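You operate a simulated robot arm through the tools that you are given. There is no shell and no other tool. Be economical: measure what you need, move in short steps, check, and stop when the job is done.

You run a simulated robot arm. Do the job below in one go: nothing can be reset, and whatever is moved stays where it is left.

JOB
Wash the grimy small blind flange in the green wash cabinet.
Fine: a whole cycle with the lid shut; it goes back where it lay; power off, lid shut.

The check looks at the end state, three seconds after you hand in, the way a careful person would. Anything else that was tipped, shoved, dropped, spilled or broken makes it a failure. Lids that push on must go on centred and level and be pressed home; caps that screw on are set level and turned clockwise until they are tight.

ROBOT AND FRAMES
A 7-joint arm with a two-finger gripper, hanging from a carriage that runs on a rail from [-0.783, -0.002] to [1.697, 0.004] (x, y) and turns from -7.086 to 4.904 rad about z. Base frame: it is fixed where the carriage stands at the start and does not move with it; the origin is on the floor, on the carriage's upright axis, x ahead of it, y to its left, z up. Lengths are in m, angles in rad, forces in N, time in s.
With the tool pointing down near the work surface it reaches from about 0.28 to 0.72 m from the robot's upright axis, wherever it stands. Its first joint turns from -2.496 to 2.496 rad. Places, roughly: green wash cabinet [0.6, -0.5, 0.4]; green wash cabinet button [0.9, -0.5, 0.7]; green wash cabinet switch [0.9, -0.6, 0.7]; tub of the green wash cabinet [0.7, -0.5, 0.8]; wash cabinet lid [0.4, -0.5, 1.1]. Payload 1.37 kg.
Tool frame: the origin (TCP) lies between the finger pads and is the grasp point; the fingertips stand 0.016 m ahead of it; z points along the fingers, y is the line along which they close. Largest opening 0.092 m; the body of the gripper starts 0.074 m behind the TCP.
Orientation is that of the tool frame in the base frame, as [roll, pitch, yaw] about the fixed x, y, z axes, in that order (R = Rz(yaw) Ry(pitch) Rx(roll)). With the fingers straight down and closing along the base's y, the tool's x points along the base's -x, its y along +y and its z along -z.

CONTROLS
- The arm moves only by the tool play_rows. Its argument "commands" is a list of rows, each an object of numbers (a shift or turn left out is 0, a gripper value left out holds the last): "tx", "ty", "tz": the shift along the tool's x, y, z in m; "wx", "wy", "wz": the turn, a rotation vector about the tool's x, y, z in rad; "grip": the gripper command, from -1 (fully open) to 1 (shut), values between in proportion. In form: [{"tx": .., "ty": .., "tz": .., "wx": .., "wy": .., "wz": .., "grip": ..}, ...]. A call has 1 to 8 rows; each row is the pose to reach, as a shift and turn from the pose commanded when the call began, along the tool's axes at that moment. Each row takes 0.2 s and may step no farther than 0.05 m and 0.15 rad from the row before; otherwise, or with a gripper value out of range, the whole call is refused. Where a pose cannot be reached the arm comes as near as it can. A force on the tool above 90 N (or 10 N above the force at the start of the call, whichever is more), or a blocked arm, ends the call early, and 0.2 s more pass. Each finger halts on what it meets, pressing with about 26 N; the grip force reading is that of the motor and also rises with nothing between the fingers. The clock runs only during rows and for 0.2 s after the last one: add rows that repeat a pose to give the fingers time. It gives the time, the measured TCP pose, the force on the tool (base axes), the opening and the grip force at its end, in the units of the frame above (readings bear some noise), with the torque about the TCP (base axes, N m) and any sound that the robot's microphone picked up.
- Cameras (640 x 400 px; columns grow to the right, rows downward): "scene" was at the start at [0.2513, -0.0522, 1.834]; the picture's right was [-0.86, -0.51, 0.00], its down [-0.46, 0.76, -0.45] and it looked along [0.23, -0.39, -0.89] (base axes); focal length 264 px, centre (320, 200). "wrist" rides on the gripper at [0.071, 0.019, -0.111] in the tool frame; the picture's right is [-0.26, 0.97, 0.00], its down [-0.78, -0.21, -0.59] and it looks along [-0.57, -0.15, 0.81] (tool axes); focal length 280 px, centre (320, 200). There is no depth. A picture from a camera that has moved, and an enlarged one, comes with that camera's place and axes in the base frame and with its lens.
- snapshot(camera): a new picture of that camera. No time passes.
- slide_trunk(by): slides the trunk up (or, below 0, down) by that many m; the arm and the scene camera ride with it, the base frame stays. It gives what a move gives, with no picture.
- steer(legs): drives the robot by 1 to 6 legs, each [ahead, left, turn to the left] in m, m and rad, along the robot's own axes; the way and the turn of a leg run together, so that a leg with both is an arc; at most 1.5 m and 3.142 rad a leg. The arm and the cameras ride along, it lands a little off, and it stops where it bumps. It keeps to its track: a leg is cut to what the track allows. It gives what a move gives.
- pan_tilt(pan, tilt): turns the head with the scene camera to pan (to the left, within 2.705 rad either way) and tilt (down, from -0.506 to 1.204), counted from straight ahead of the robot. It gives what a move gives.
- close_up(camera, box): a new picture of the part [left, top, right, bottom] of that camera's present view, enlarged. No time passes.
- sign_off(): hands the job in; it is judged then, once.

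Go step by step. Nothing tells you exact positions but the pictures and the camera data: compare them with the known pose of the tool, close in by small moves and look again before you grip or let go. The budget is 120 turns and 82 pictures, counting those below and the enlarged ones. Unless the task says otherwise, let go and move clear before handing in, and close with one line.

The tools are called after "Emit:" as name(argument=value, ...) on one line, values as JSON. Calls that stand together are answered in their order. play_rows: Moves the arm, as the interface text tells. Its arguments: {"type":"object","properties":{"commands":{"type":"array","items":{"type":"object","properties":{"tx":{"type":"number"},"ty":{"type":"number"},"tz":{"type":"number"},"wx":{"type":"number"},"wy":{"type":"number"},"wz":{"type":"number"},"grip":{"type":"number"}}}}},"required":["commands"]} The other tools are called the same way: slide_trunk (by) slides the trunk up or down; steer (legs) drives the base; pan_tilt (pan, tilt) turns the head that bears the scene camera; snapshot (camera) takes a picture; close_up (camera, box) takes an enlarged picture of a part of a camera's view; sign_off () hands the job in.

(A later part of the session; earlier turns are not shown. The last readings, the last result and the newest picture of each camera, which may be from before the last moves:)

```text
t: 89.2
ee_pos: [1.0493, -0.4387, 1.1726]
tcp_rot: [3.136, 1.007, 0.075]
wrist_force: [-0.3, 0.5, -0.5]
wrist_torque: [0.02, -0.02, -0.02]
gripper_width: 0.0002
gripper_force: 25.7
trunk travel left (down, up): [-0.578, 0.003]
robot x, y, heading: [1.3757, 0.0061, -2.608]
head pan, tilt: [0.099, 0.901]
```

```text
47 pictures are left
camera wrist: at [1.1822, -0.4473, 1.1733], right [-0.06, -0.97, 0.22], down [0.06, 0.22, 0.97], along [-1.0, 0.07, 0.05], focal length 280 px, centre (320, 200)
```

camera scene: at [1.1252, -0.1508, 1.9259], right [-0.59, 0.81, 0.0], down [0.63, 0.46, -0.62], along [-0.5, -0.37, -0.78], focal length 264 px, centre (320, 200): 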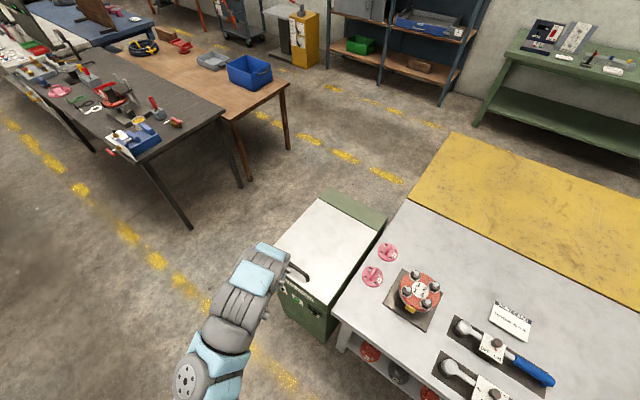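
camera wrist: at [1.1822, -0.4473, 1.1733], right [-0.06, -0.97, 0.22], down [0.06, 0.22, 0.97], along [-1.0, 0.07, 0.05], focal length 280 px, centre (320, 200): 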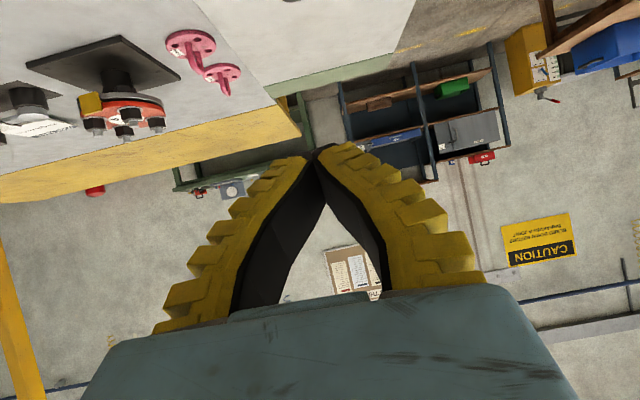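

The tilt works. Lowering with the trunk to panel height.

Emit:
slide_trunk(by=-0.35)

Emit:
snapshot(camera="wrist")

Emit:
snapshot(camera="scene")

```text
t: 92.7
ee_pos: [1.049, -0.4382, 0.8245]
tcp_rot: [3.136, 1.004, 0.075]
wrist_force: [-0.3, -0.4, -0.6]
wrist_torque: [-0.02, 0.01, 0.0]
gripper_width: 0.0
gripper_force: 25.6
trunk travel left (down, up): [-0.228, 0.353]
robot x, y, heading: [1.3748, 0.0039, -2.61]
head pan, tilt: [0.099, 0.901]
```

```text
46 pictures are left
camera wrist: at [1.182, -0.447, 0.8235], right [-0.06, -0.97, 0.22], down [0.06, 0.22, 0.97], along [-1.0, 0.08, 0.05], focal length 280 px, centre (320, 200)
```

wrist: 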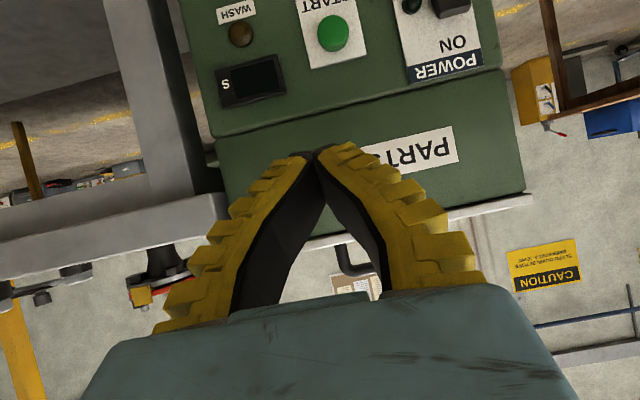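

```text
45 pictures are left
camera scene: at [1.1252, -0.1509, 1.5759], right [-0.59, 0.81, 0.0], down [0.63, 0.46, -0.62], along [-0.5, -0.37, -0.78], focal length 264 px, centre (320, 200)
```

scene: 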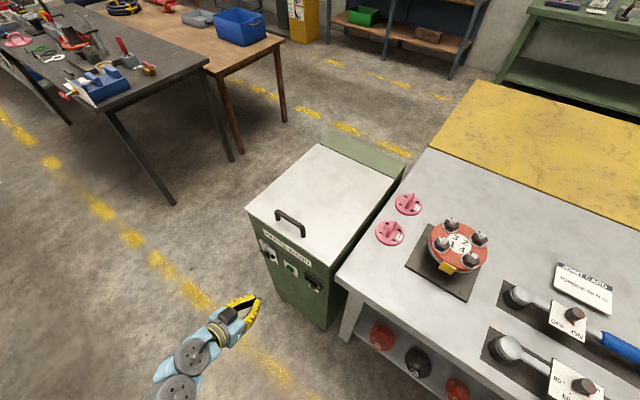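

Emit:
close_up(camera="scene", box=[245, 215, 345, 315])

Emit:
slide_trunk(by=-0.1)

Emit:
snapshot(camera="wrist")

```text
4.00 times, centred on (295, 265) of scene
camera zoom: at [1.1252, -0.1509, 1.5759], right [-0.59, 0.81, 0.0], down [0.63, 0.46, -0.62], along [-0.5, -0.37, -0.78], focal length 1056 px, centre (420, -60)
```

zoom: 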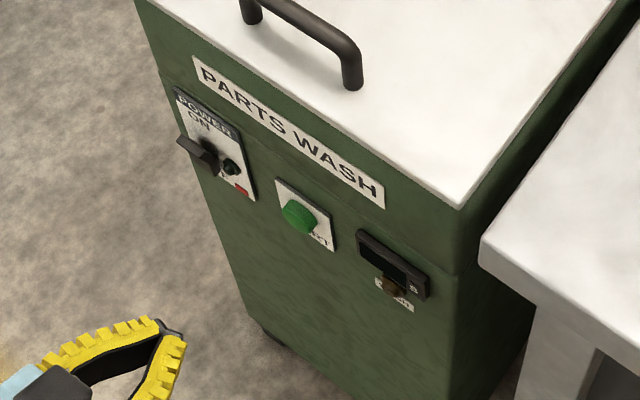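

```text
t: 94.0
ee_pos: [1.05, -0.4385, 0.7231]
tcp_rot: [3.138, 1.005, 0.075]
wrist_force: [-0.4, 1.3, 0.3]
wrist_torque: [0.0, 0.01, 0.0]
gripper_width: 0.0002
gripper_force: 25.9
trunk travel left (down, up): [-0.128, 0.453]
robot x, y, heading: [1.3774, 0.0045, -2.609]
head pan, tilt: [0.099, 0.901]
```

```text
43 pictures are left
camera wrist: at [1.1819, -0.4471, 0.7236], right [-0.06, -0.97, 0.22], down [0.06, 0.22, 0.97], along [-1.0, 0.08, 0.05], focal length 280 px, centre (320, 200)
```

wrist: 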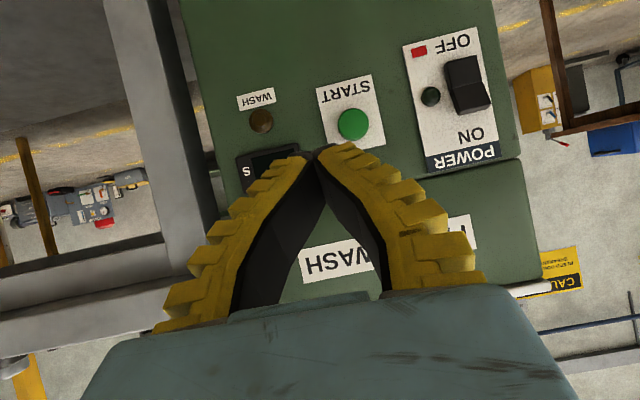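

Emit:
close_up(camera="wrist", box=[390, 15, 510, 175])

```text
2.50 times, centred on (450, 95) of wrist
camera zoom: at [1.1819, -0.4471, 0.7236], right [-0.06, -0.97, 0.22], down [0.06, 0.22, 0.97], along [-1.0, 0.08, 0.05], focal length 701 px, centre (-5, 462)
```

zoom: 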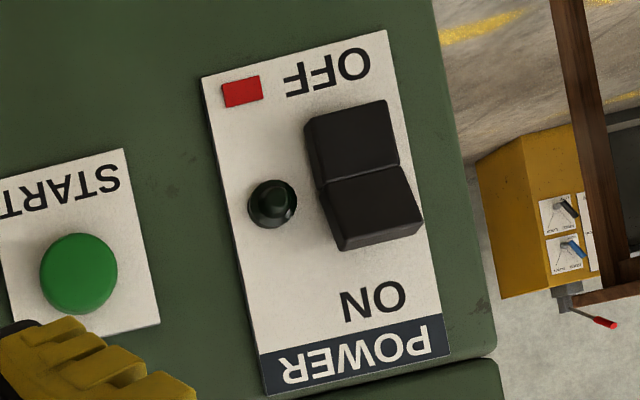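

The POWER switch is a rocker (ON half upper, now OFF) at about (0.87, -0.60, 0.675); START is at about (0.865, -0.478, 0.666). I'll bring the tool nearly horizontal and line up with the ON half.

Emit:
play_rows(commands=[{"wy": -0.15}, {"wy": -0.3}, {"wy": -0.45}, {"wy": -0.52}, {"wy": -0.52}])

```text
t: 95.2
ee_pos: [1.0488, -0.4385, 0.7233]
tcp_rot: [3.059, 1.526, -0.002]
wrist_force: [0.3, -0.2, -0.9]
wrist_torque: [-0.01, -0.03, -0.04]
gripper_width: 0.0
gripper_force: 26.1
trunk travel left (down, up): [-0.128, 0.453]
robot x, y, heading: [1.3761, 0.005, -2.612]
head pan, tilt: [0.099, 0.901]
```

Emit:
play_rows(commands=[{"tx": 0.008, "ty": 0.03, "tz": 0.01}, {"tx": 0.016, "ty": 0.06, "tz": 0.02}, {"tx": 0.024, "ty": 0.09, "tz": 0.04}, {"tx": 0.03, "ty": 0.12, "tz": 0.06}, {"tx": 0.036, "ty": 0.154, "tz": 0.08}, {"tx": 0.036, "ty": 0.154, "tz": 0.11}])

Emit:
snapshot(camera="wrist")

Emit:
close_up(camera="scene", box=[200, 130, 360, 260])

```text
t: 96.6
ee_pos: [0.9496, -0.6001, 0.6826]
tcp_rot: [3.089, 1.523, 0.029]
wrist_force: [-0.1, 0.0, 0.4]
wrist_torque: [-0.01, -0.03, 0.0]
gripper_width: 0.0
gripper_force: 25.9
trunk travel left (down, up): [-0.128, 0.453]
robot x, y, heading: [1.3748, 0.0058, -2.609]
head pan, tilt: [0.099, 0.901]
```

```text
41 pictures are left
camera wrist: at [1.0657, -0.61, 0.618], right [0.06, -0.96, 0.26], down [0.53, 0.26, 0.81], along [-0.84, 0.09, 0.53], focal length 280 px, centre (320, 200)
```

wrist: 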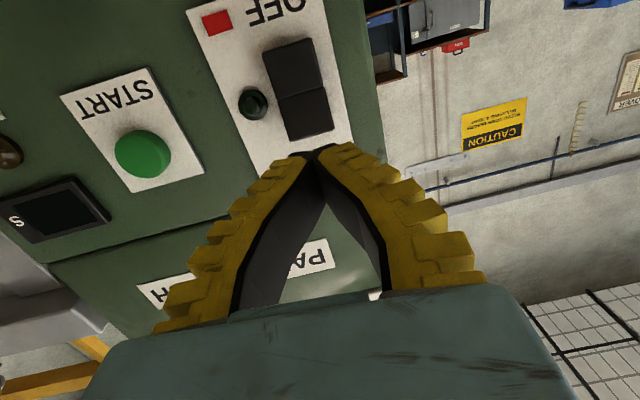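

```text
3.08 times, centred on (280, 195) of scene
camera zoom: at [1.1247, -0.1507, 1.476], right [-0.59, 0.81, 0.0], down [0.63, 0.46, -0.62], along [-0.5, -0.37, -0.78], focal length 812 px, centre (443, 215)
```

zoom: 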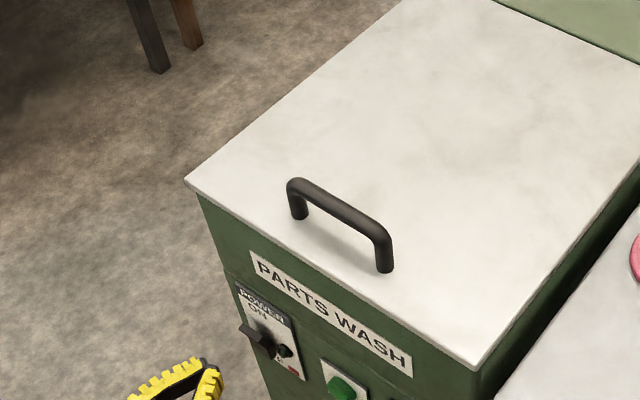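

Aligned with the ON half; pressing gently.

Emit:
play_rows(commands=[{"tx": 0.001, "ty": -0.007, "tz": 0.03}, {"tx": 0.001, "ty": -0.007, "tz": 0.045}, {"tx": 0.001, "ty": -0.007, "tz": 0.053}, {"tx": 0.001, "ty": -0.007, "tz": 0.058}])

Emit:
snapshot(camera="wrist")

```text
t: 97.6
ee_pos: [0.8965, -0.5987, 0.6784]
tcp_rot: [3.085, 1.525, 0.025]
wrist_force: [1.9, 0.8, 3.6]
wrist_torque: [0.01, 0.02, -0.04]
gripper_width: 0.0003
gripper_force: 25.7
trunk travel left (down, up): [-0.128, 0.453]
robot x, y, heading: [1.3773, 0.0041, -2.61]
head pan, tilt: [0.099, 0.901]
```

```text
39 pictures are left
camera wrist: at [1.0105, -0.6085, 0.6143], right [0.06, -0.96, 0.26], down [0.53, 0.26, 0.81], along [-0.84, 0.09, 0.53], focal length 280 px, centre (320, 200)
```

wrist: 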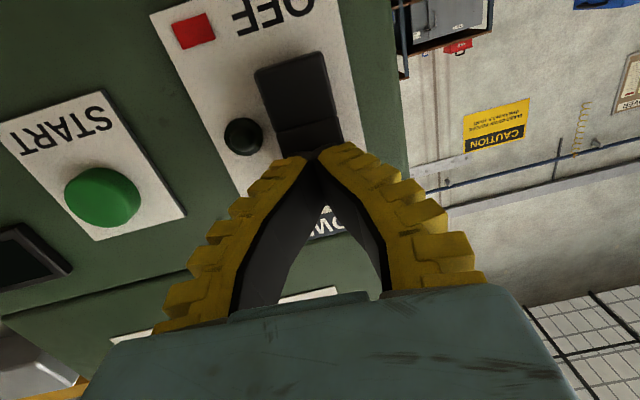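

Contact started. Pressing a little further.

Emit:
play_rows(commands=[{"tz": 0.005}, {"tz": 0.01}, {"tz": 0.014}, {"tz": 0.014}])

Emit:
close_up(camera="wrist", box=[140, 0, 400, 160])

```text
t: 98.6
ee_pos: [0.8879, -0.601, 0.6782]
tcp_rot: [3.052, 1.52, -0.008]
wrist_force: [21.4, 4.4, 9.0]
wrist_torque: [-0.08, 0.1, -0.2]
gripper_width: 0.0059
gripper_force: 28.0
trunk travel left (down, up): [-0.128, 0.453]
robot x, y, heading: [1.3769, 0.0036, -2.608]
head pan, tilt: [0.099, 0.901]
```

```text
2.46 times, centred on (270, 80) of wrist
camera zoom: at [1.0028, -0.6103, 0.6126], right [0.07, -0.96, 0.27], down [0.53, 0.26, 0.81], along [-0.85, 0.09, 0.53], focal length 690 px, centre (443, 495)
```

zoom: 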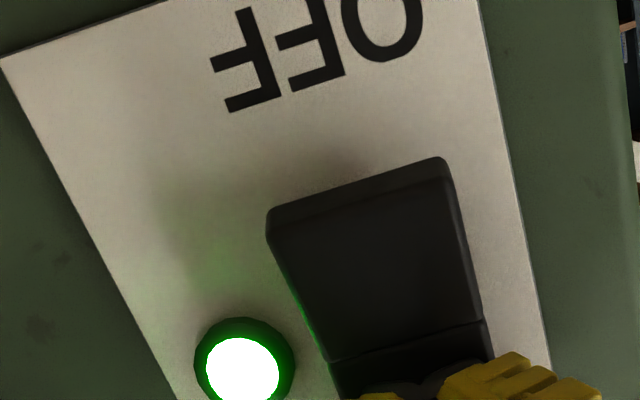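

The lamp is lit. I'll back off and move to START.

Emit:
play_rows(commands=[{"tz": -0.03}, {"tz": -0.06}, {"tz": -0.065, "ty": -0.04}, {"tz": -0.065, "ty": -0.08}, {"tz": -0.055, "ty": -0.122, "tx": 0.008}, {"tz": -0.055, "ty": -0.122, "tx": 0.01}])

Emit:
snapshot(camera="wrist")

```text
t: 100.0
ee_pos: [0.9285, -0.4725, 0.6711]
tcp_rot: [3.075, 1.525, 0.011]
wrist_force: [0.6, -0.3, -0.5]
wrist_torque: [0.0, 0.02, -0.01]
gripper_width: 0.0001
gripper_force: 27.3
trunk travel left (down, up): [-0.128, 0.453]
robot x, y, heading: [1.381, 0.0034, -2.607]
head pan, tilt: [0.099, 0.901]
```

```text
37 pictures are left
camera wrist: at [1.0437, -0.4833, 0.6065], right [0.06, -0.96, 0.26], down [0.53, 0.26, 0.81], along [-0.84, 0.09, 0.53], focal length 280 px, centre (320, 200)
```

wrist: 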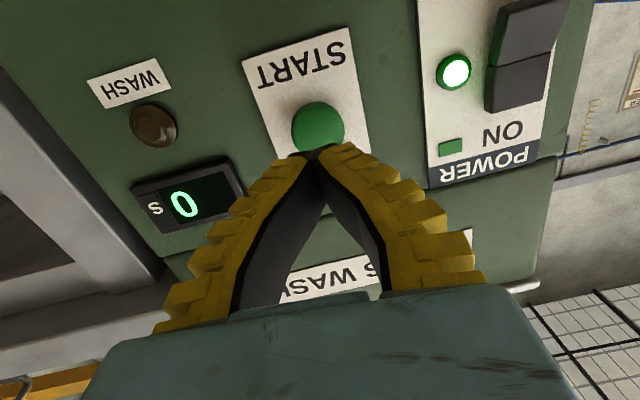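

The display shows 0 s. Pressing START.

Emit:
play_rows(commands=[{"tx": 0.004, "tz": 0.02}, {"tx": 0.004, "tz": 0.03}, {"tx": 0.004, "tz": 0.037}, {"tx": 0.004, "tz": 0.043}, {"tx": 0.004, "tz": 0.047}])

Emit:
snapshot(camera="wrist")

```text
t: 101.2
ee_pos: [0.8832, -0.4768, 0.664]
tcp_rot: [3.085, 1.521, 0.025]
wrist_force: [8.8, 1.4, 3.0]
wrist_torque: [0.05, 0.06, -0.06]
gripper_width: 0.0
gripper_force: 28.0
trunk travel left (down, up): [-0.128, 0.453]
robot x, y, heading: [1.3767, 0.0047, -2.613]
head pan, tilt: [0.099, 0.901]
heard: click
```

```text
36 pictures are left
camera wrist: at [0.9988, -0.4873, 0.5988], right [0.06, -0.96, 0.26], down [0.53, 0.26, 0.81], along [-0.84, 0.09, 0.53], focal length 280 px, centre (320, 200)
```

wrist: 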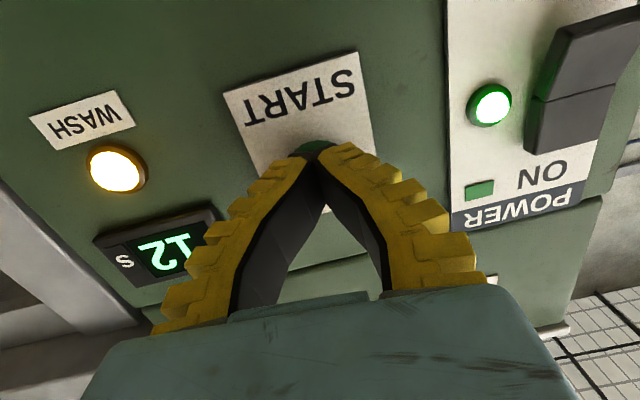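

The wash runs: 12 s on the display. I'll back off, line up on the OFF half of the rocker and wait by panning the head.

Emit:
play_rows(commands=[{"tz": -0.03}, {"tz": -0.06}, {"tz": -0.06, "ty": 0.04}, {"tz": -0.055, "ty": 0.08, "tx": 0.01}, {"tz": -0.055, "ty": 0.118, "tx": 0.025}, {"tz": -0.055, "ty": 0.118, "tx": 0.027}])

Emit:
pan_tilt(pan=-2.6, tilt=0.9)

Emit:
pan_tilt(pan=2.6, tilt=0.9)

Emit:
pan_tilt(pan=0.1, tilt=0.9)

Emit:
snapshot(camera="wrist")

```text
t: 102.6
ee_pos: [0.9444, -0.5805, 0.6453]
tcp_rot: [3.084, 1.523, 0.02]
wrist_force: [0.4, 0.1, 0.3]
wrist_torque: [-0.01, 0.03, 0.0]
gripper_width: 0.0
gripper_force: 28.1
out of reach, approached as far as the arm can: row 5, 6
trunk travel left (down, up): [-0.128, 0.453]
robot x, y, heading: [1.3746, 0.0073, -2.608]
head pan, tilt: [0.099, 0.901]
```

```text
t: 105.0
ee_pos: [0.9441, -0.5786, 0.6457]
tcp_rot: [3.072, 1.524, 0.009]
wrist_force: [-0.3, 0.0, 0.5]
wrist_torque: [0.02, 0.0, 0.02]
gripper_width: 0.0
gripper_force: 28.3
trunk travel left (down, up): [-0.128, 0.453]
robot x, y, heading: [1.3737, 0.0037, -2.615]
head pan, tilt: [-2.601, 0.901]
```

```text
t: 109.1
ee_pos: [0.9439, -0.5793, 0.6471]
tcp_rot: [3.073, 1.523, 0.009]
wrist_force: [0.6, 0.3, -0.1]
wrist_torque: [0.01, -0.01, 0.02]
gripper_width: 0.0
gripper_force: 27.7
trunk travel left (down, up): [-0.128, 0.453]
robot x, y, heading: [1.3762, 0.0007, -2.607]
head pan, tilt: [2.601, 0.901]
```

```text
t: 111.3
ee_pos: [0.9437, -0.5798, 0.645]
tcp_rot: [3.072, 1.523, 0.008]
wrist_force: [-0.7, 0.6, -0.5]
wrist_torque: [0.01, 0.01, 0.02]
gripper_width: 0.0
gripper_force: 28.2
trunk travel left (down, up): [-0.128, 0.453]
robot x, y, heading: [1.3776, 0.0008, -2.609]
head pan, tilt: [0.099, 0.901]
```

```text
35 pictures are left
camera wrist: at [1.0594, -0.5899, 0.581], right [0.06, -0.96, 0.26], down [0.53, 0.26, 0.81], along [-0.84, 0.09, 0.53], focal length 280 px, centre (320, 200)
```

wrist: 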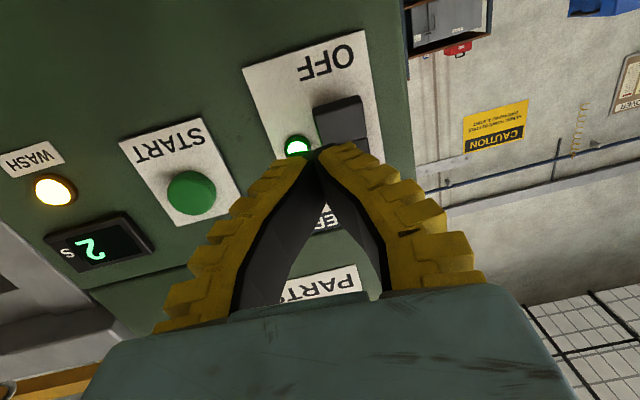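

Two seconds left; I'll fine-position on the OFF half while waiting.

Emit:
slide_trunk(by=-0.012)

Emit:
play_rows(commands=[{"ty": 0.01}, {"ty": 0.015}, {"ty": 0.015}, {"ty": 0.015}, {"ty": 0.015}, {"ty": 0.015}, {"ty": 0.015}, {"ty": 0.015}])

Emit:
pan_tilt(pan=0.9, tilt=0.9)

Emit:
pan_tilt(pan=0.1, tilt=0.9)

Emit:
snapshot(camera="wrist")

```text
t: 111.9
ee_pos: [0.9441, -0.5789, 0.6331]
tcp_rot: [3.071, 1.524, 0.008]
wrist_force: [0.8, 0.5, -0.1]
wrist_torque: [0.01, 0.02, 0.01]
gripper_width: 0.0001
gripper_force: 27.8
trunk travel left (down, up): [-0.116, 0.465]
robot x, y, heading: [1.377, 0.0041, -2.607]
head pan, tilt: [0.099, 0.901]
```

```text
t: 113.7
ee_pos: [0.945, -0.5907, 0.6393]
tcp_rot: [3.076, 1.524, 0.012]
wrist_force: [0.4, -0.4, 0.6]
wrist_torque: [0.01, 0.03, 0.02]
gripper_width: 0.0
gripper_force: 27.4
out of reach, approached as far as the arm can: row 2, 3, 4, 5, 6, 7, 8
trunk travel left (down, up): [-0.116, 0.465]
robot x, y, heading: [1.3771, 0.0029, -2.611]
head pan, tilt: [0.099, 0.901]
```

```text
t: 114.9
ee_pos: [0.944, -0.59, 0.6391]
tcp_rot: [3.077, 1.523, 0.015]
wrist_force: [-0.9, 0.3, -0.7]
wrist_torque: [0.03, -0.02, -0.06]
gripper_width: 0.0003
gripper_force: 28.0
trunk travel left (down, up): [-0.116, 0.465]
robot x, y, heading: [1.3756, 0.0052, -2.612]
head pan, tilt: [0.901, 0.901]
```

```text
t: 116.0
ee_pos: [0.9446, -0.5913, 0.638]
tcp_rot: [3.079, 1.524, 0.015]
wrist_force: [-0.6, 0.0, -0.6]
wrist_torque: [0.02, 0.01, -0.02]
gripper_width: 0.0
gripper_force: 28.0
trunk travel left (down, up): [-0.116, 0.465]
robot x, y, heading: [1.38, 0.0021, -2.611]
head pan, tilt: [0.099, 0.901]
```

```text
34 pictures are left
camera wrist: at [1.0602, -0.6008, 0.5733], right [0.06, -0.96, 0.26], down [0.53, 0.26, 0.81], along [-0.84, 0.09, 0.53], focal length 280 px, centre (320, 200)
```

wrist: 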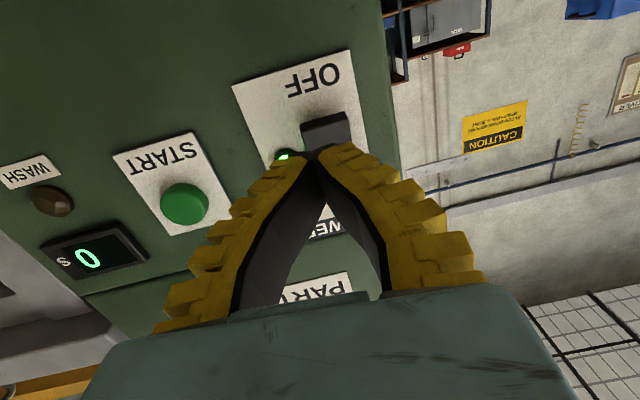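

The wash is finished (0 s, lamp out). Now pressing the OFF half.

Emit:
slide_trunk(by=-0.006)

Emit:
play_rows(commands=[{"tz": 0.025}, {"tz": 0.04}, {"tz": 0.048}, {"tz": 0.054}, {"tz": 0.06}, {"tz": 0.065}, {"tz": 0.065}])

Emit:
snapshot(camera="wrist")

```text
t: 116.5
ee_pos: [0.9448, -0.5914, 0.6324]
tcp_rot: [3.072, 1.524, 0.01]
wrist_force: [0.5, 0.2, 0.4]
wrist_torque: [0.0, 0.04, -0.01]
gripper_width: 0.0
gripper_force: 27.6
trunk travel left (down, up): [-0.11, 0.471]
robot x, y, heading: [1.3771, 0.0041, -2.605]
head pan, tilt: [0.099, 0.901]
```

```text
t: 118.1
ee_pos: [0.8891, -0.5871, 0.6381]
tcp_rot: [3.097, 1.524, 0.033]
wrist_force: [1.0, 1.2, 0.2]
wrist_torque: [-0.01, 0.0, 0.06]
gripper_width: 0.0
gripper_force: 27.6
out of reach, approached as far as the arm can: row 1, 2, 3, 4, 5, 6, 7
trunk travel left (down, up): [-0.11, 0.471]
robot x, y, heading: [1.3775, 0.0047, -2.611]
head pan, tilt: [0.099, 0.901]
```

```text
33 pictures are left
camera wrist: at [1.005, -0.5964, 0.5738], right [0.06, -0.96, 0.26], down [0.53, 0.26, 0.81], along [-0.84, 0.09, 0.53], focal length 280 px, centre (320, 200)
```

wrist: 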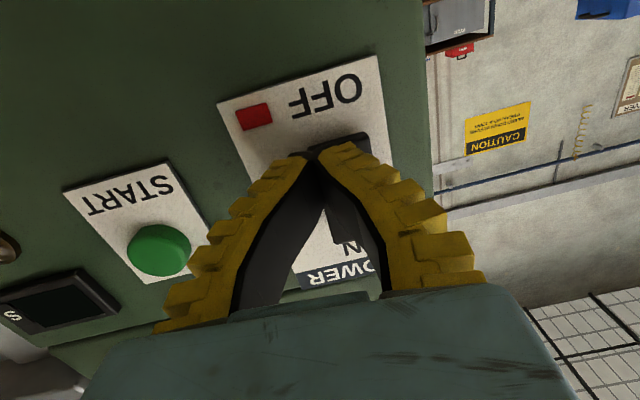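

The display is dark and the red OFF flag shows. Backing away and verifying.

Emit:
play_rows(commands=[{"tz": -0.03}, {"tz": -0.07}, {"tz": -0.11}, {"tz": -0.14, "ty": -0.03}, {"tz": -0.16, "ty": -0.06}])

Emit:
snapshot(camera="wrist")

```text
t: 119.3
ee_pos: [1.0442, -0.512, 0.6464]
tcp_rot: [3.086, 1.525, 0.023]
wrist_force: [1.0, 1.0, 0.3]
wrist_torque: [0.0, -0.02, 0.01]
gripper_width: 0.0001
gripper_force: 27.5
trunk travel left (down, up): [-0.11, 0.471]
robot x, y, heading: [1.377, 0.0011, -2.607]
head pan, tilt: [0.099, 0.901]
```

```text
32 pictures are left
camera wrist: at [1.1593, -0.5214, 0.5809], right [0.06, -0.96, 0.26], down [0.53, 0.26, 0.81], along [-0.84, 0.09, 0.53], focal length 280 px, centre (320, 200)
```

wrist: 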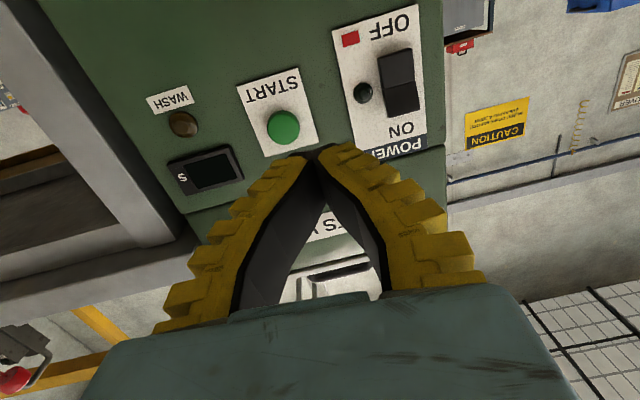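

Power is off. Next is opening the lid: the handle bar is near (0.85, -0.46, 0.97). I'll raise the trunk, move to x≈0.95 and test reach along the lid's arc before gripping.

Emit:
slide_trunk(by=0.47)

Emit:
steer(legs=[[0.361, -0.214, 0]])

Emit:
snapshot(camera="scene")

```text
refused: 0.47 is not a number from -0.4 to 0.4
```

```text
t: 121.0
ee_pos: [0.8696, -0.5148, 0.6456]
tcp_rot: [3.01, 1.519, -0.038]
wrist_force: [51.4, 25.2, 14.4]
wrist_torque: [-0.11, 0.63, -0.75]
gripper_width: 0.0021
gripper_force: 28.1
trunk travel left (down, up): [-0.11, 0.471]
robot x, y, heading: [1.1738, 0.0046, -2.602]
head pan, tilt: [0.099, 0.901]
heard: click
stopped in leg 1: the force on the tool passed its limit at 135 N (the readings are from after the stop); the commanded pose is now the measured one
```

```text
31 pictures are left
camera scene: at [0.9304, -0.1504, 1.455], right [-0.6, 0.8, 0.0], down [0.63, 0.47, -0.61], along [-0.49, -0.37, -0.79], focal length 264 px, centre (320, 200)
```

scene: 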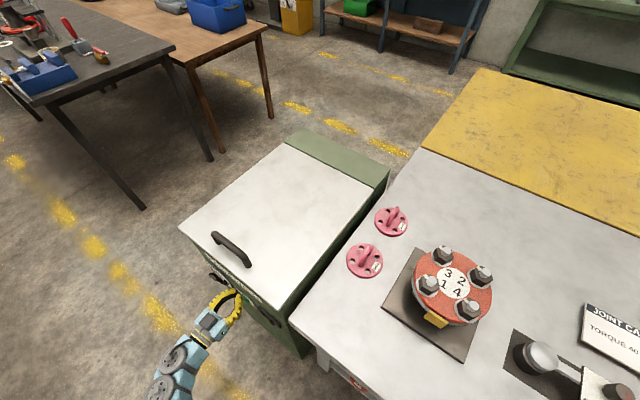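

The trunk slide was refused, so the drive bumped the tool into the panel; I should not have chained those two calls. I'll back straight out now and check for damage or displacement.

Emit:
steer(legs=[[-0.155, 0.092, 0]])

Emit:
snapshot(camera="wrist")

Emit:
snapshot(camera="scene")

```text
t: 122.5
ee_pos: [1.0299, -0.5169, 0.6504]
tcp_rot: [2.928, 1.529, -0.124]
wrist_force: [0.6, 0.0, -0.3]
wrist_torque: [-0.01, -0.01, 0.0]
gripper_width: 0.0
gripper_force: 27.4
trunk travel left (down, up): [-0.11, 0.471]
robot x, y, heading: [1.3508, 0.0025, -2.605]
head pan, tilt: [0.099, 0.901]
```

```text
30 pictures are left
camera wrist: at [1.1455, -0.527, 0.5849], right [0.08, -0.96, 0.27], down [0.53, 0.27, 0.8], along [-0.84, 0.08, 0.53], focal length 280 px, centre (320, 200)
```

wrist: 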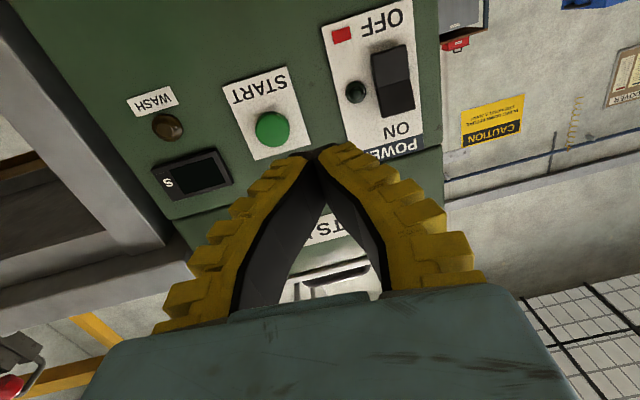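

```text
29 pictures are left
camera scene: at [1.1023, -0.1518, 1.4578], right [-0.59, 0.8, 0.0], down [0.63, 0.47, -0.62], along [-0.5, -0.37, -0.78], focal length 264 px, centre (320, 200)
```

scene: 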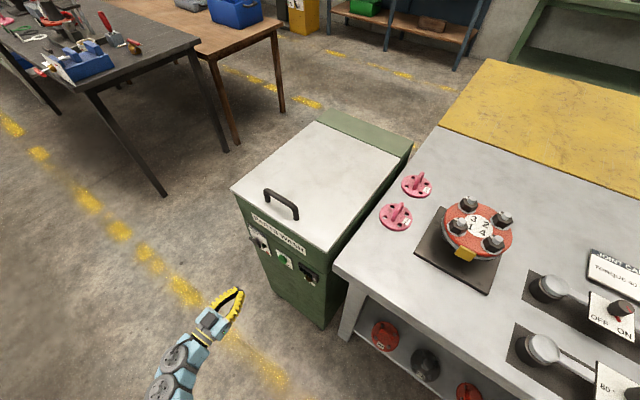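

The cabinet is in place and the panel is still off. Raising the trunk in two permitted steps.

Emit:
slide_trunk(by=0.4)

Emit:
slide_trunk(by=0.068)

```text
t: 126.3
ee_pos: [1.0299, -0.5187, 1.0512]
tcp_rot: [2.924, 1.528, -0.123]
wrist_force: [-1.2, -0.8, 0.1]
wrist_torque: [0.0, 0.02, 0.04]
gripper_width: 0.0
gripper_force: 27.9
trunk travel left (down, up): [-0.51, 0.071]
robot x, y, heading: [1.3531, 0.0041, -2.608]
head pan, tilt: [0.099, 0.901]
```

```text
t: 127.4
ee_pos: [1.0293, -0.5169, 1.1187]
tcp_rot: [2.927, 1.53, -0.122]
wrist_force: [-0.3, 0.2, 0.4]
wrist_torque: [0.01, -0.01, -0.03]
gripper_width: 0.0
gripper_force: 27.2
trunk travel left (down, up): [-0.578, 0.003]
robot x, y, heading: [1.3512, 0.0051, -2.606]
head pan, tilt: [0.099, 0.901]
```

Testing upward reach here in free space, tilting back to near vertical while rising.

Emit:
play_rows(commands=[{"tx": -0.02, "wy": 0.15}, {"tx": -0.04, "wy": 0.3}, {"tx": -0.06, "wy": 0.45}, {"tx": -0.08, "wy": 0.6}, {"tx": -0.1, "wy": 0.75}, {"tx": -0.12, "wy": 0.9}, {"tx": -0.14, "wy": 1.05}, {"tx": -0.16, "wy": 1.2}])

```text
t: 129.2
ee_pos: [1.0262, -0.5163, 1.2784]
tcp_rot: [3.131, 0.33, 0.088]
wrist_force: [1.0, 0.3, -0.2]
wrist_torque: [-0.03, 0.05, -0.01]
gripper_width: 0.0
gripper_force: 28.3
trunk travel left (down, up): [-0.578, 0.003]
robot x, y, heading: [1.3502, 0.0024, -2.602]
head pan, tilt: [0.099, 0.901]
```

Reach to z≈1.28 is fine. Now I'll go to a horizontal pose further out in front so I can roll the gripper for the handle.

Emit:
play_rows(commands=[{"tx": 0.038, "ty": -0.003, "tz": 0.0236, "wy": -0.148}, {"tx": 0.076, "ty": -0.006, "tz": 0.047, "wy": -0.296}, {"tx": 0.114, "ty": -0.01, "tz": 0.071, "wy": -0.444}, {"tx": 0.152, "ty": -0.013, "tz": 0.094, "wy": -0.592}, {"tx": 0.19, "ty": -0.017, "tz": 0.118, "wy": -0.74}, {"tx": 0.228, "ty": -0.02, "tz": 0.142, "wy": -0.888}, {"tx": 0.266, "ty": -0.023, "tz": 0.165, "wy": -1.036}, {"tx": 0.3, "ty": -0.026, "tz": 0.187, "wy": -1.184}])

```text
t: 131.2
ee_pos: [1.2547, -0.5232, 1.0448]
tcp_rot: [2.415, 1.278, -0.648]
wrist_force: [-0.1, -1.8, 0.8]
wrist_torque: [0.07, -0.08, -0.16]
gripper_width: 0.0
gripper_force: 27.8
out of reach, approached as far as the arm can: row 8
trunk travel left (down, up): [-0.578, 0.003]
robot x, y, heading: [1.3544, 0.0048, -2.611]
head pan, tilt: [0.099, 0.901]
stopped in row 8: the arm was blocked; the commanded pose is now the measured one
```

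That's the arm's limit that close in; I'll return to about (1.07, -0.48) and then roll the gripper.

Emit:
play_rows(commands=[{"tx": -0.012, "ty": -0.013, "tz": 0.042}, {"tx": -0.024, "ty": -0.026, "tz": 0.085}, {"tx": -0.036, "ty": -0.04, "tz": 0.128}, {"tx": -0.049, "ty": -0.054, "tz": 0.17}])

Emit:
play_rows(commands=[{"wz": -0.15}, {"wz": -0.3}, {"wz": -0.45}, {"wz": -0.6}, {"wz": -0.75}, {"wz": -0.9}, {"wz": -1.05}, {"wz": -1.2}])

```text
t: 132.2
ee_pos: [1.0755, -0.473, 1.0425]
tcp_rot: [2.428, 1.281, -0.637]
wrist_force: [0.6, -0.6, 0.6]
wrist_torque: [0.0, 0.0, -0.08]
gripper_width: 0.0
gripper_force: 27.4
trunk travel left (down, up): [-0.578, 0.003]
robot x, y, heading: [1.3566, 0.0075, -2.605]
head pan, tilt: [0.099, 0.901]
```

```text
t: 134.0
ee_pos: [1.0738, -0.4728, 1.0438]
tcp_rot: [-1.825, 0.543, 1.534]
wrist_force: [-0.9, -0.4, -0.4]
wrist_torque: [-0.02, 0.0, 0.02]
gripper_width: 0.0001
gripper_force: 28.1
trunk travel left (down, up): [-0.578, 0.003]
robot x, y, heading: [1.3549, 0.0063, -2.606]
head pan, tilt: [0.099, 0.901]
```

Emit:
play_rows(commands=[{"wx": 0.0595, "wy": 0.008, "wz": -0.136, "grip": -0.2}, {"wx": 0.119, "wy": 0.0165, "wz": -0.272}, {"wx": 0.1785, "wy": 0.025, "wz": -0.408}, {"wx": 0.238, "wy": 0.033, "wz": -0.544}, {"wx": 0.238, "wy": 0.033, "wz": -0.544}])

Emit:
snapshot(camera="wrist")

```text
t: 135.2
ee_pos: [1.0743, -0.4741, 1.0437]
tcp_rot: [-1.569, 0.003, 1.571]
wrist_force: [-0.7, 0.1, 0.2]
wrist_torque: [0.03, 0.0, -0.03]
gripper_width: 0.0582
gripper_force: 1.8
trunk travel left (down, up): [-0.578, 0.003]
robot x, y, heading: [1.3563, 0.0057, -2.605]
head pan, tilt: [0.099, 0.901]
```

```text
28 pictures are left
camera wrist: at [1.1851, -0.4026, 1.0246], right [0.0, -0.27, -0.96], down [0.59, -0.78, 0.21], along [-0.81, -0.57, 0.16], focal length 280 px, centre (320, 200)
```

wrist: 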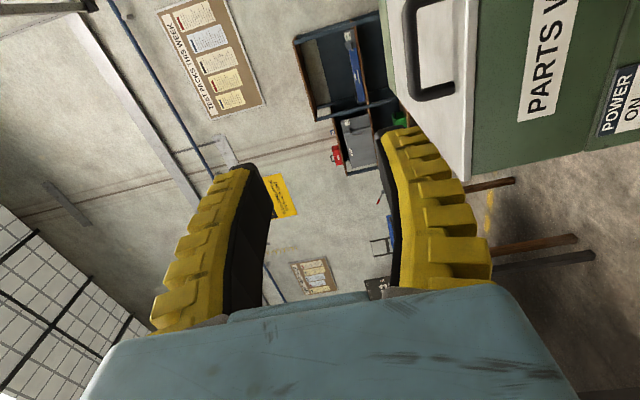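

Good view of the handle beyond the fingers. I'll lower to the handle's level, narrow the fingers and look again.

Emit:
play_rows(commands=[{"tx": 0.005, "ty": 0.03, "grip": 0.1}, {"tx": 0.011, "ty": 0.06}, {"tx": 0.011, "ty": 0.09}, {"tx": 0.011, "ty": 0.09}])

Emit:
steer(legs=[[0.103, -0.061, 0]])

Emit:
snapshot(camera="wrist")

```text
t: 136.2
ee_pos: [1.0679, -0.4432, 1.0143]
tcp_rot: [-1.57, 0.006, 1.572]
wrist_force: [-0.2, -0.3, 0.1]
wrist_torque: [0.01, 0.02, -0.02]
gripper_width: 0.0446
gripper_force: 2.6
out of reach, approached as far as the arm can: row 1, 2, 3, 4
trunk travel left (down, up): [-0.578, 0.003]
robot x, y, heading: [1.351, 0.0071, -2.606]
head pan, tilt: [0.099, 0.901]
```

```text
t: 137.4
ee_pos: [0.9519, -0.4421, 1.0133]
tcp_rot: [-1.57, 0.007, 1.57]
wrist_force: [0.1, -0.7, -0.8]
wrist_torque: [0.0, 0.03, -0.01]
gripper_width: 0.0444
gripper_force: 2.0
trunk travel left (down, up): [-0.578, 0.003]
robot x, y, heading: [1.2318, 0.0063, -2.605]
head pan, tilt: [0.099, 0.901]
```

```text
27 pictures are left
camera wrist: at [1.0619, -0.3713, 0.9952], right [0.0, -0.27, -0.96], down [0.59, -0.78, 0.22], along [-0.81, -0.57, 0.16], focal length 280 px, centre (320, 200)
```

wrist: 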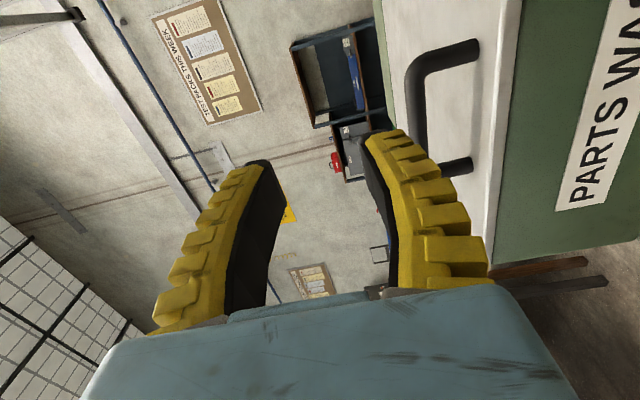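

The bar is at about (0.835, -0.47, 0.94). I'll lower the trunk to that height, shift y and check.

Emit:
slide_trunk(by=-0.073)

Emit:
play_rows(commands=[{"tx": -0.014}, {"tx": -0.028}, {"tx": -0.028}])

Emit:
snapshot(camera="wrist")

```text
t: 138.6
ee_pos: [0.95, -0.444, 0.9409]
tcp_rot: [-1.569, 0.004, 1.571]
wrist_force: [0.1, 0.1, 0.8]
wrist_torque: [0.01, 0.02, 0.0]
gripper_width: 0.0447
gripper_force: 2.8
trunk travel left (down, up): [-0.505, 0.076]
robot x, y, heading: [1.2364, 0.0065, -2.612]
head pan, tilt: [0.099, 0.901]
```

```text
t: 139.4
ee_pos: [0.9478, -0.462, 0.949]
tcp_rot: [-1.574, 0.007, 1.57]
wrist_force: [-1.0, 1.3, -0.4]
wrist_torque: [0.01, -0.01, 0.01]
gripper_width: 0.0446
gripper_force: 2.7
out of reach, approached as far as the arm can: row 1, 2, 3
trunk travel left (down, up): [-0.505, 0.076]
robot x, y, heading: [1.2334, 0.0023, -2.61]
head pan, tilt: [0.099, 0.901]
```

```text
26 pictures are left
camera wrist: at [1.0595, -0.3912, 0.9294], right [0.0, -0.27, -0.96], down [0.59, -0.78, 0.22], along [-0.81, -0.57, 0.16], focal length 280 px, centre (320, 200)
```

wrist: 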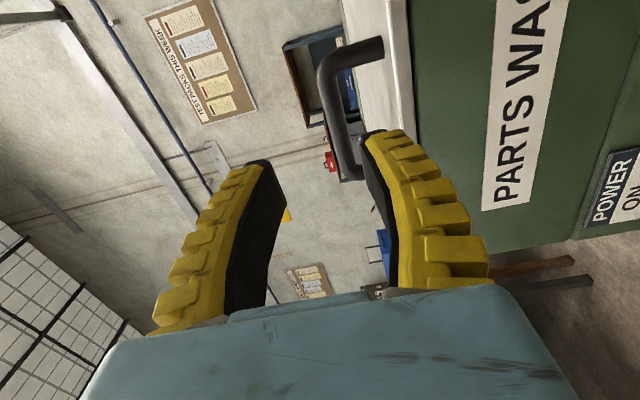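

Emit:
slide_trunk(by=-0.01)

Emit:
steer(legs=[[0.06, -0.0355, 0]])

Emit:
snapshot(camera="wrist")

```text
t: 139.9
ee_pos: [0.9478, -0.4623, 0.9383]
tcp_rot: [-1.571, 0.005, 1.569]
wrist_force: [-1.0, -0.1, 0.5]
wrist_torque: [-0.02, 0.0, -0.02]
gripper_width: 0.0446
gripper_force: 2.6
trunk travel left (down, up): [-0.495, 0.086]
robot x, y, heading: [1.2355, 0.0022, -2.607]
head pan, tilt: [0.099, 0.901]
```

```text
t: 140.9
ee_pos: [0.8803, -0.4641, 0.9387]
tcp_rot: [-1.572, 0.004, 1.572]
wrist_force: [-0.2, -0.9, -0.6]
wrist_torque: [0.06, -0.02, 0.03]
gripper_width: 0.0445
gripper_force: 2.5
trunk travel left (down, up): [-0.495, 0.086]
robot x, y, heading: [1.1675, 0.008, -2.604]
head pan, tilt: [0.099, 0.901]
```

```text
25 pictures are left
camera wrist: at [0.9913, -0.3917, 0.9195], right [0.0, -0.27, -0.96], down [0.59, -0.78, 0.22], along [-0.81, -0.57, 0.16], focal length 280 px, centre (320, 200)
```

wrist: 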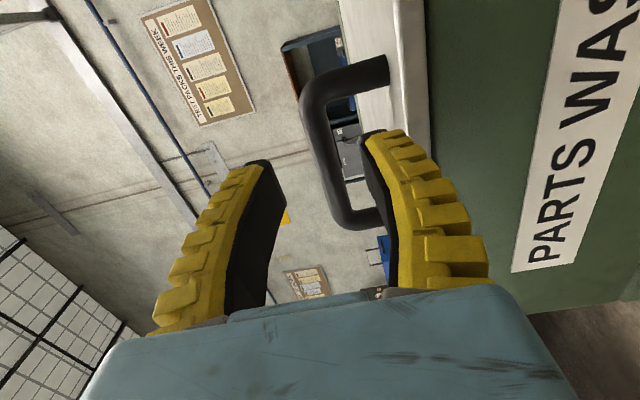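

The bar is right between the finger lines. Moving in 3.5 cm more and gripping.

Emit:
play_rows(commands=[{"tz": 0.018}, {"tz": 0.036}, {"tz": 0.036, "grip": 0.5}, {"tz": 0.036, "grip": 1}, {"tz": 0.036, "grip": 1}, {"tz": 0.036, "grip": 1}])

Emit:
snapshot(camera="wrist")

```text
t: 142.3
ee_pos: [0.8477, -0.4633, 0.9384]
tcp_rot: [-1.574, 0.005, 1.572]
wrist_force: [9.0, -0.8, -0.7]
wrist_torque: [0.03, -0.04, 0.0]
gripper_width: 0.0002
gripper_force: 25.8
trunk travel left (down, up): [-0.495, 0.086]
robot x, y, heading: [1.1642, -0.0012, -2.602]
head pan, tilt: [0.099, 0.901]
```

```text
24 pictures are left
camera wrist: at [0.9582, -0.3912, 0.9193], right [0.0, -0.27, -0.96], down [0.59, -0.78, 0.22], along [-0.81, -0.57, 0.16], focal length 280 px, centre (320, 200)
```

wrist: 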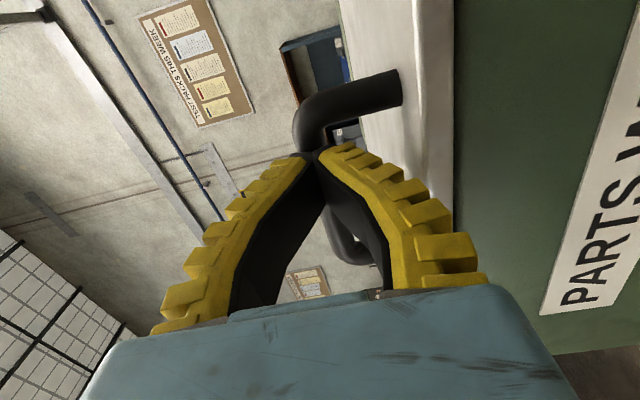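

The fingers closed just short, touching the bar. I'll open, advance 2.2 cm and close again.

Emit:
play_rows(commands=[{"tz": -0.006, "grip": 1}, {"tz": -0.006, "grip": 0.1}, {"tz": -0.006, "grip": 0.1}, {"tz": 0.01, "grip": 0.1}, {"tz": 0.024}, {"tz": 0.024, "grip": 1}, {"tz": 0.024, "grip": 1}, {"tz": 0.024, "grip": 1}])

Emit:
snapshot(camera="wrist")

```text
t: 144.2
ee_pos: [0.8159, -0.4601, 0.9394]
tcp_rot: [-1.568, 0.006, 1.57]
wrist_force: [-14.2, -0.1, -4.4]
wrist_torque: [-0.09, 0.06, -0.26]
gripper_width: 0.0058
gripper_force: 27.5
trunk travel left (down, up): [-0.495, 0.086]
robot x, y, heading: [1.1712, -0.0004, -2.601]
head pan, tilt: [0.099, 0.901]
```

```text
23 pictures are left
camera wrist: at [0.9278, -0.3904, 0.9199], right [0.0, -0.27, -0.96], down [0.59, -0.78, 0.21], along [-0.81, -0.57, 0.16], focal length 280 px, centre (320, 200)
```

wrist: 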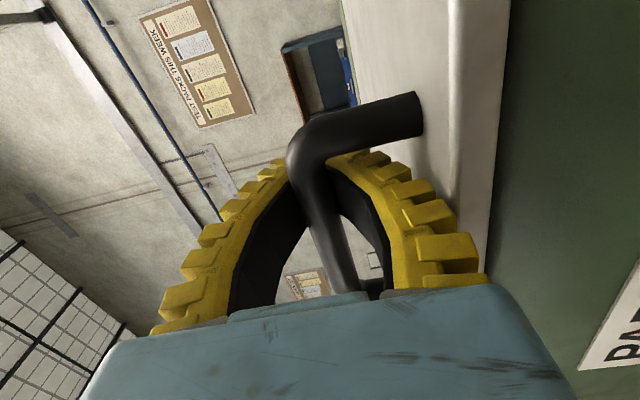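

The bar is caged between the fingers. Now I'll lift the lid along its arc, first part only.

Emit:
play_rows(commands=[{"ty": -0.0193, "tz": 0.003, "wx": -0.06}, {"ty": -0.0386, "tz": 0.0088, "wx": -0.12}, {"ty": -0.0575, "tz": 0.015, "wx": -0.18}, {"ty": -0.0758, "tz": 0.0222, "wx": -0.24}, {"ty": -0.094, "tz": 0.031, "wx": -0.3}])

Emit:
snapshot(camera="wrist")

```text
t: 145.3
ee_pos: [0.7879, -0.4596, 1.0311]
tcp_rot: [-1.87, -0.001, 1.568]
wrist_force: [-14.9, 10.2, -8.9]
wrist_torque: [-0.06, 0.05, -0.06]
gripper_width: 0.0059
gripper_force: 28.3
trunk travel left (down, up): [-0.495, 0.086]
robot x, y, heading: [1.17, 0.001, -2.607]
head pan, tilt: [0.099, 0.901]
```

```text
22 pictures are left
camera wrist: at [0.8991, -0.3881, 1.0454], right [0.29, -0.26, -0.92], down [0.5, -0.78, 0.38], along [-0.82, -0.57, -0.09], focal length 280 px, centre (320, 200)
```

wrist: 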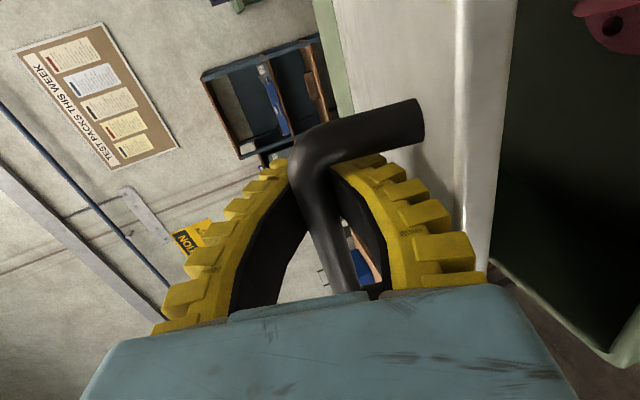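

The lid follows well. Continuing.

Emit:
play_rows(commands=[{"ty": -0.0193, "tz": 0.0036, "wx": -0.06}, {"ty": -0.0386, "tz": 0.0088, "wx": -0.12}, {"ty": -0.0575, "tz": 0.015, "wx": -0.18}, {"ty": -0.0758, "tz": 0.0222, "wx": -0.24}, {"ty": -0.094, "tz": 0.031, "wx": -0.3}, {"ty": -0.1112, "tz": 0.0399, "wx": -0.36}, {"ty": -0.128, "tz": 0.0505, "wx": -0.42}, {"ty": -0.1442, "tz": 0.0617, "wx": -0.48}])

```text
t: 147.2
ee_pos: [0.6856, -0.4632, 1.1511]
tcp_rot: [-2.354, 0.007, 1.573]
wrist_force: [0.6, -0.7, -2.1]
wrist_torque: [-0.02, 0.08, -0.01]
gripper_width: 0.0002
gripper_force: 27.9
trunk travel left (down, up): [-0.495, 0.086]
robot x, y, heading: [1.1682, 0.0053, -2.607]
head pan, tilt: [0.099, 0.901]
```

Emit:
snapshot(camera="wrist")

Emit:
snapshot(camera="scene")

```text
21 pictures are left
camera wrist: at [0.7786, -0.3919, 1.2157], right [0.68, -0.26, -0.68], down [0.27, -0.78, 0.57], along [-0.68, -0.57, -0.46], focal length 280 px, centre (320, 200)
```

wrist: 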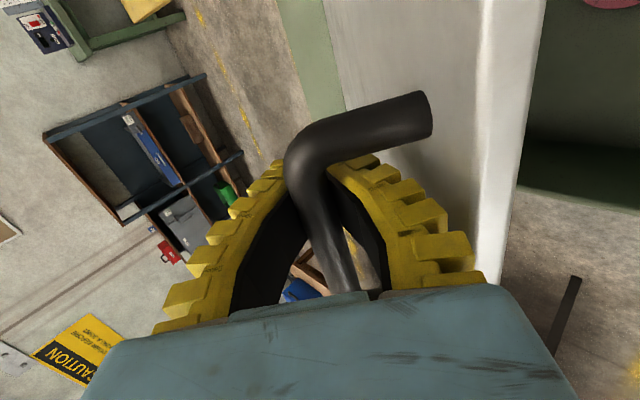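

```text
20 pictures are left
camera scene: at [0.9162, -0.1524, 1.8428], right [-0.59, 0.8, 0.0], down [0.63, 0.47, -0.62], along [-0.5, -0.37, -0.78], focal length 264 px, centre (320, 200)
```

scene: 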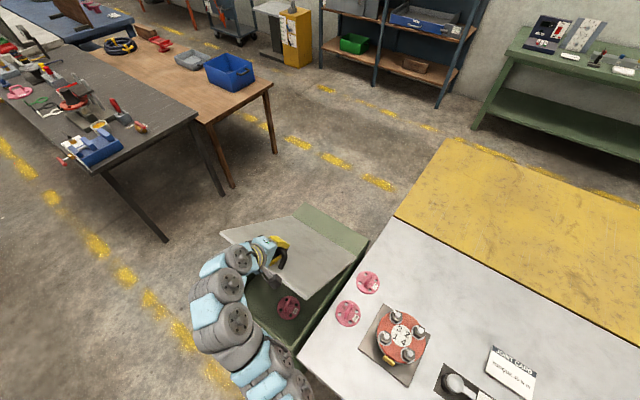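

The bar stays caged in the closed fingers and the lid is near 45°. Continuing along the arc.

Emit:
play_rows(commands=[{"ty": -0.0193, "tz": 0.0036, "wx": -0.06}, {"ty": -0.0386, "tz": 0.0088, "wx": -0.12}, {"ty": -0.0575, "tz": 0.015, "wx": -0.18}, {"ty": -0.0758, "tz": 0.0222, "wx": -0.24}, {"ty": -0.094, "tz": 0.031, "wx": -0.3}])

```text
t: 148.3
ee_pos: [0.5989, -0.4627, 1.1978]
tcp_rot: [-2.653, 0.007, 1.574]
wrist_force: [0.8, -0.9, -0.4]
wrist_torque: [-0.01, 0.07, -0.03]
gripper_width: 0.0
gripper_force: 28.1
trunk travel left (down, up): [-0.495, 0.086]
robot x, y, heading: [1.1655, 0.0022, -2.603]
head pan, tilt: [0.099, 0.901]
```

Emit:
play_rows(commands=[{"ty": -0.0193, "tz": 0.0036, "wx": -0.06}, {"ty": -0.0386, "tz": 0.0088, "wx": -0.12}, {"ty": -0.0575, "tz": 0.015, "wx": -0.18}, {"ty": -0.0758, "tz": 0.0222, "wx": -0.24}, {"ty": -0.094, "tz": 0.031, "wx": -0.3}])

Emit:
snapshot(camera="wrist")

```text
t: 149.6
ee_pos: [0.502, -0.4618, 1.2143]
tcp_rot: [-2.953, 0.003, 1.571]
wrist_force: [0.6, -0.1, 0.5]
wrist_torque: [0.01, 0.02, 0.0]
gripper_width: 0.0
gripper_force: 28.0
trunk travel left (down, up): [-0.495, 0.086]
robot x, y, heading: [1.167, -0.0022, -2.601]
head pan, tilt: [0.099, 0.901]
```

```text
19 pictures are left
camera wrist: at [0.5418, -0.3912, 1.3192], right [0.95, -0.26, -0.18], down [-0.1, -0.78, 0.62], along [-0.3, -0.57, -0.76], focal length 280 px, centre (320, 200)
```

wrist: 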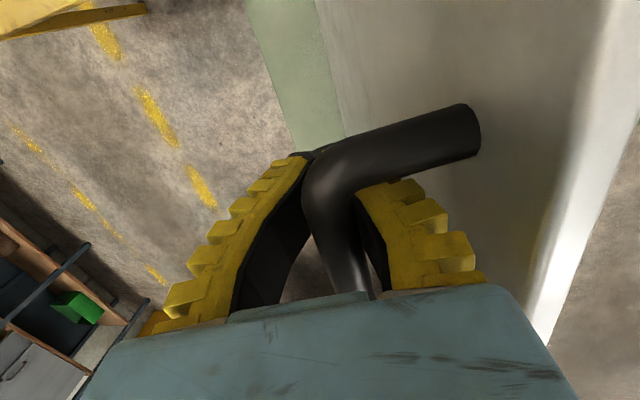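

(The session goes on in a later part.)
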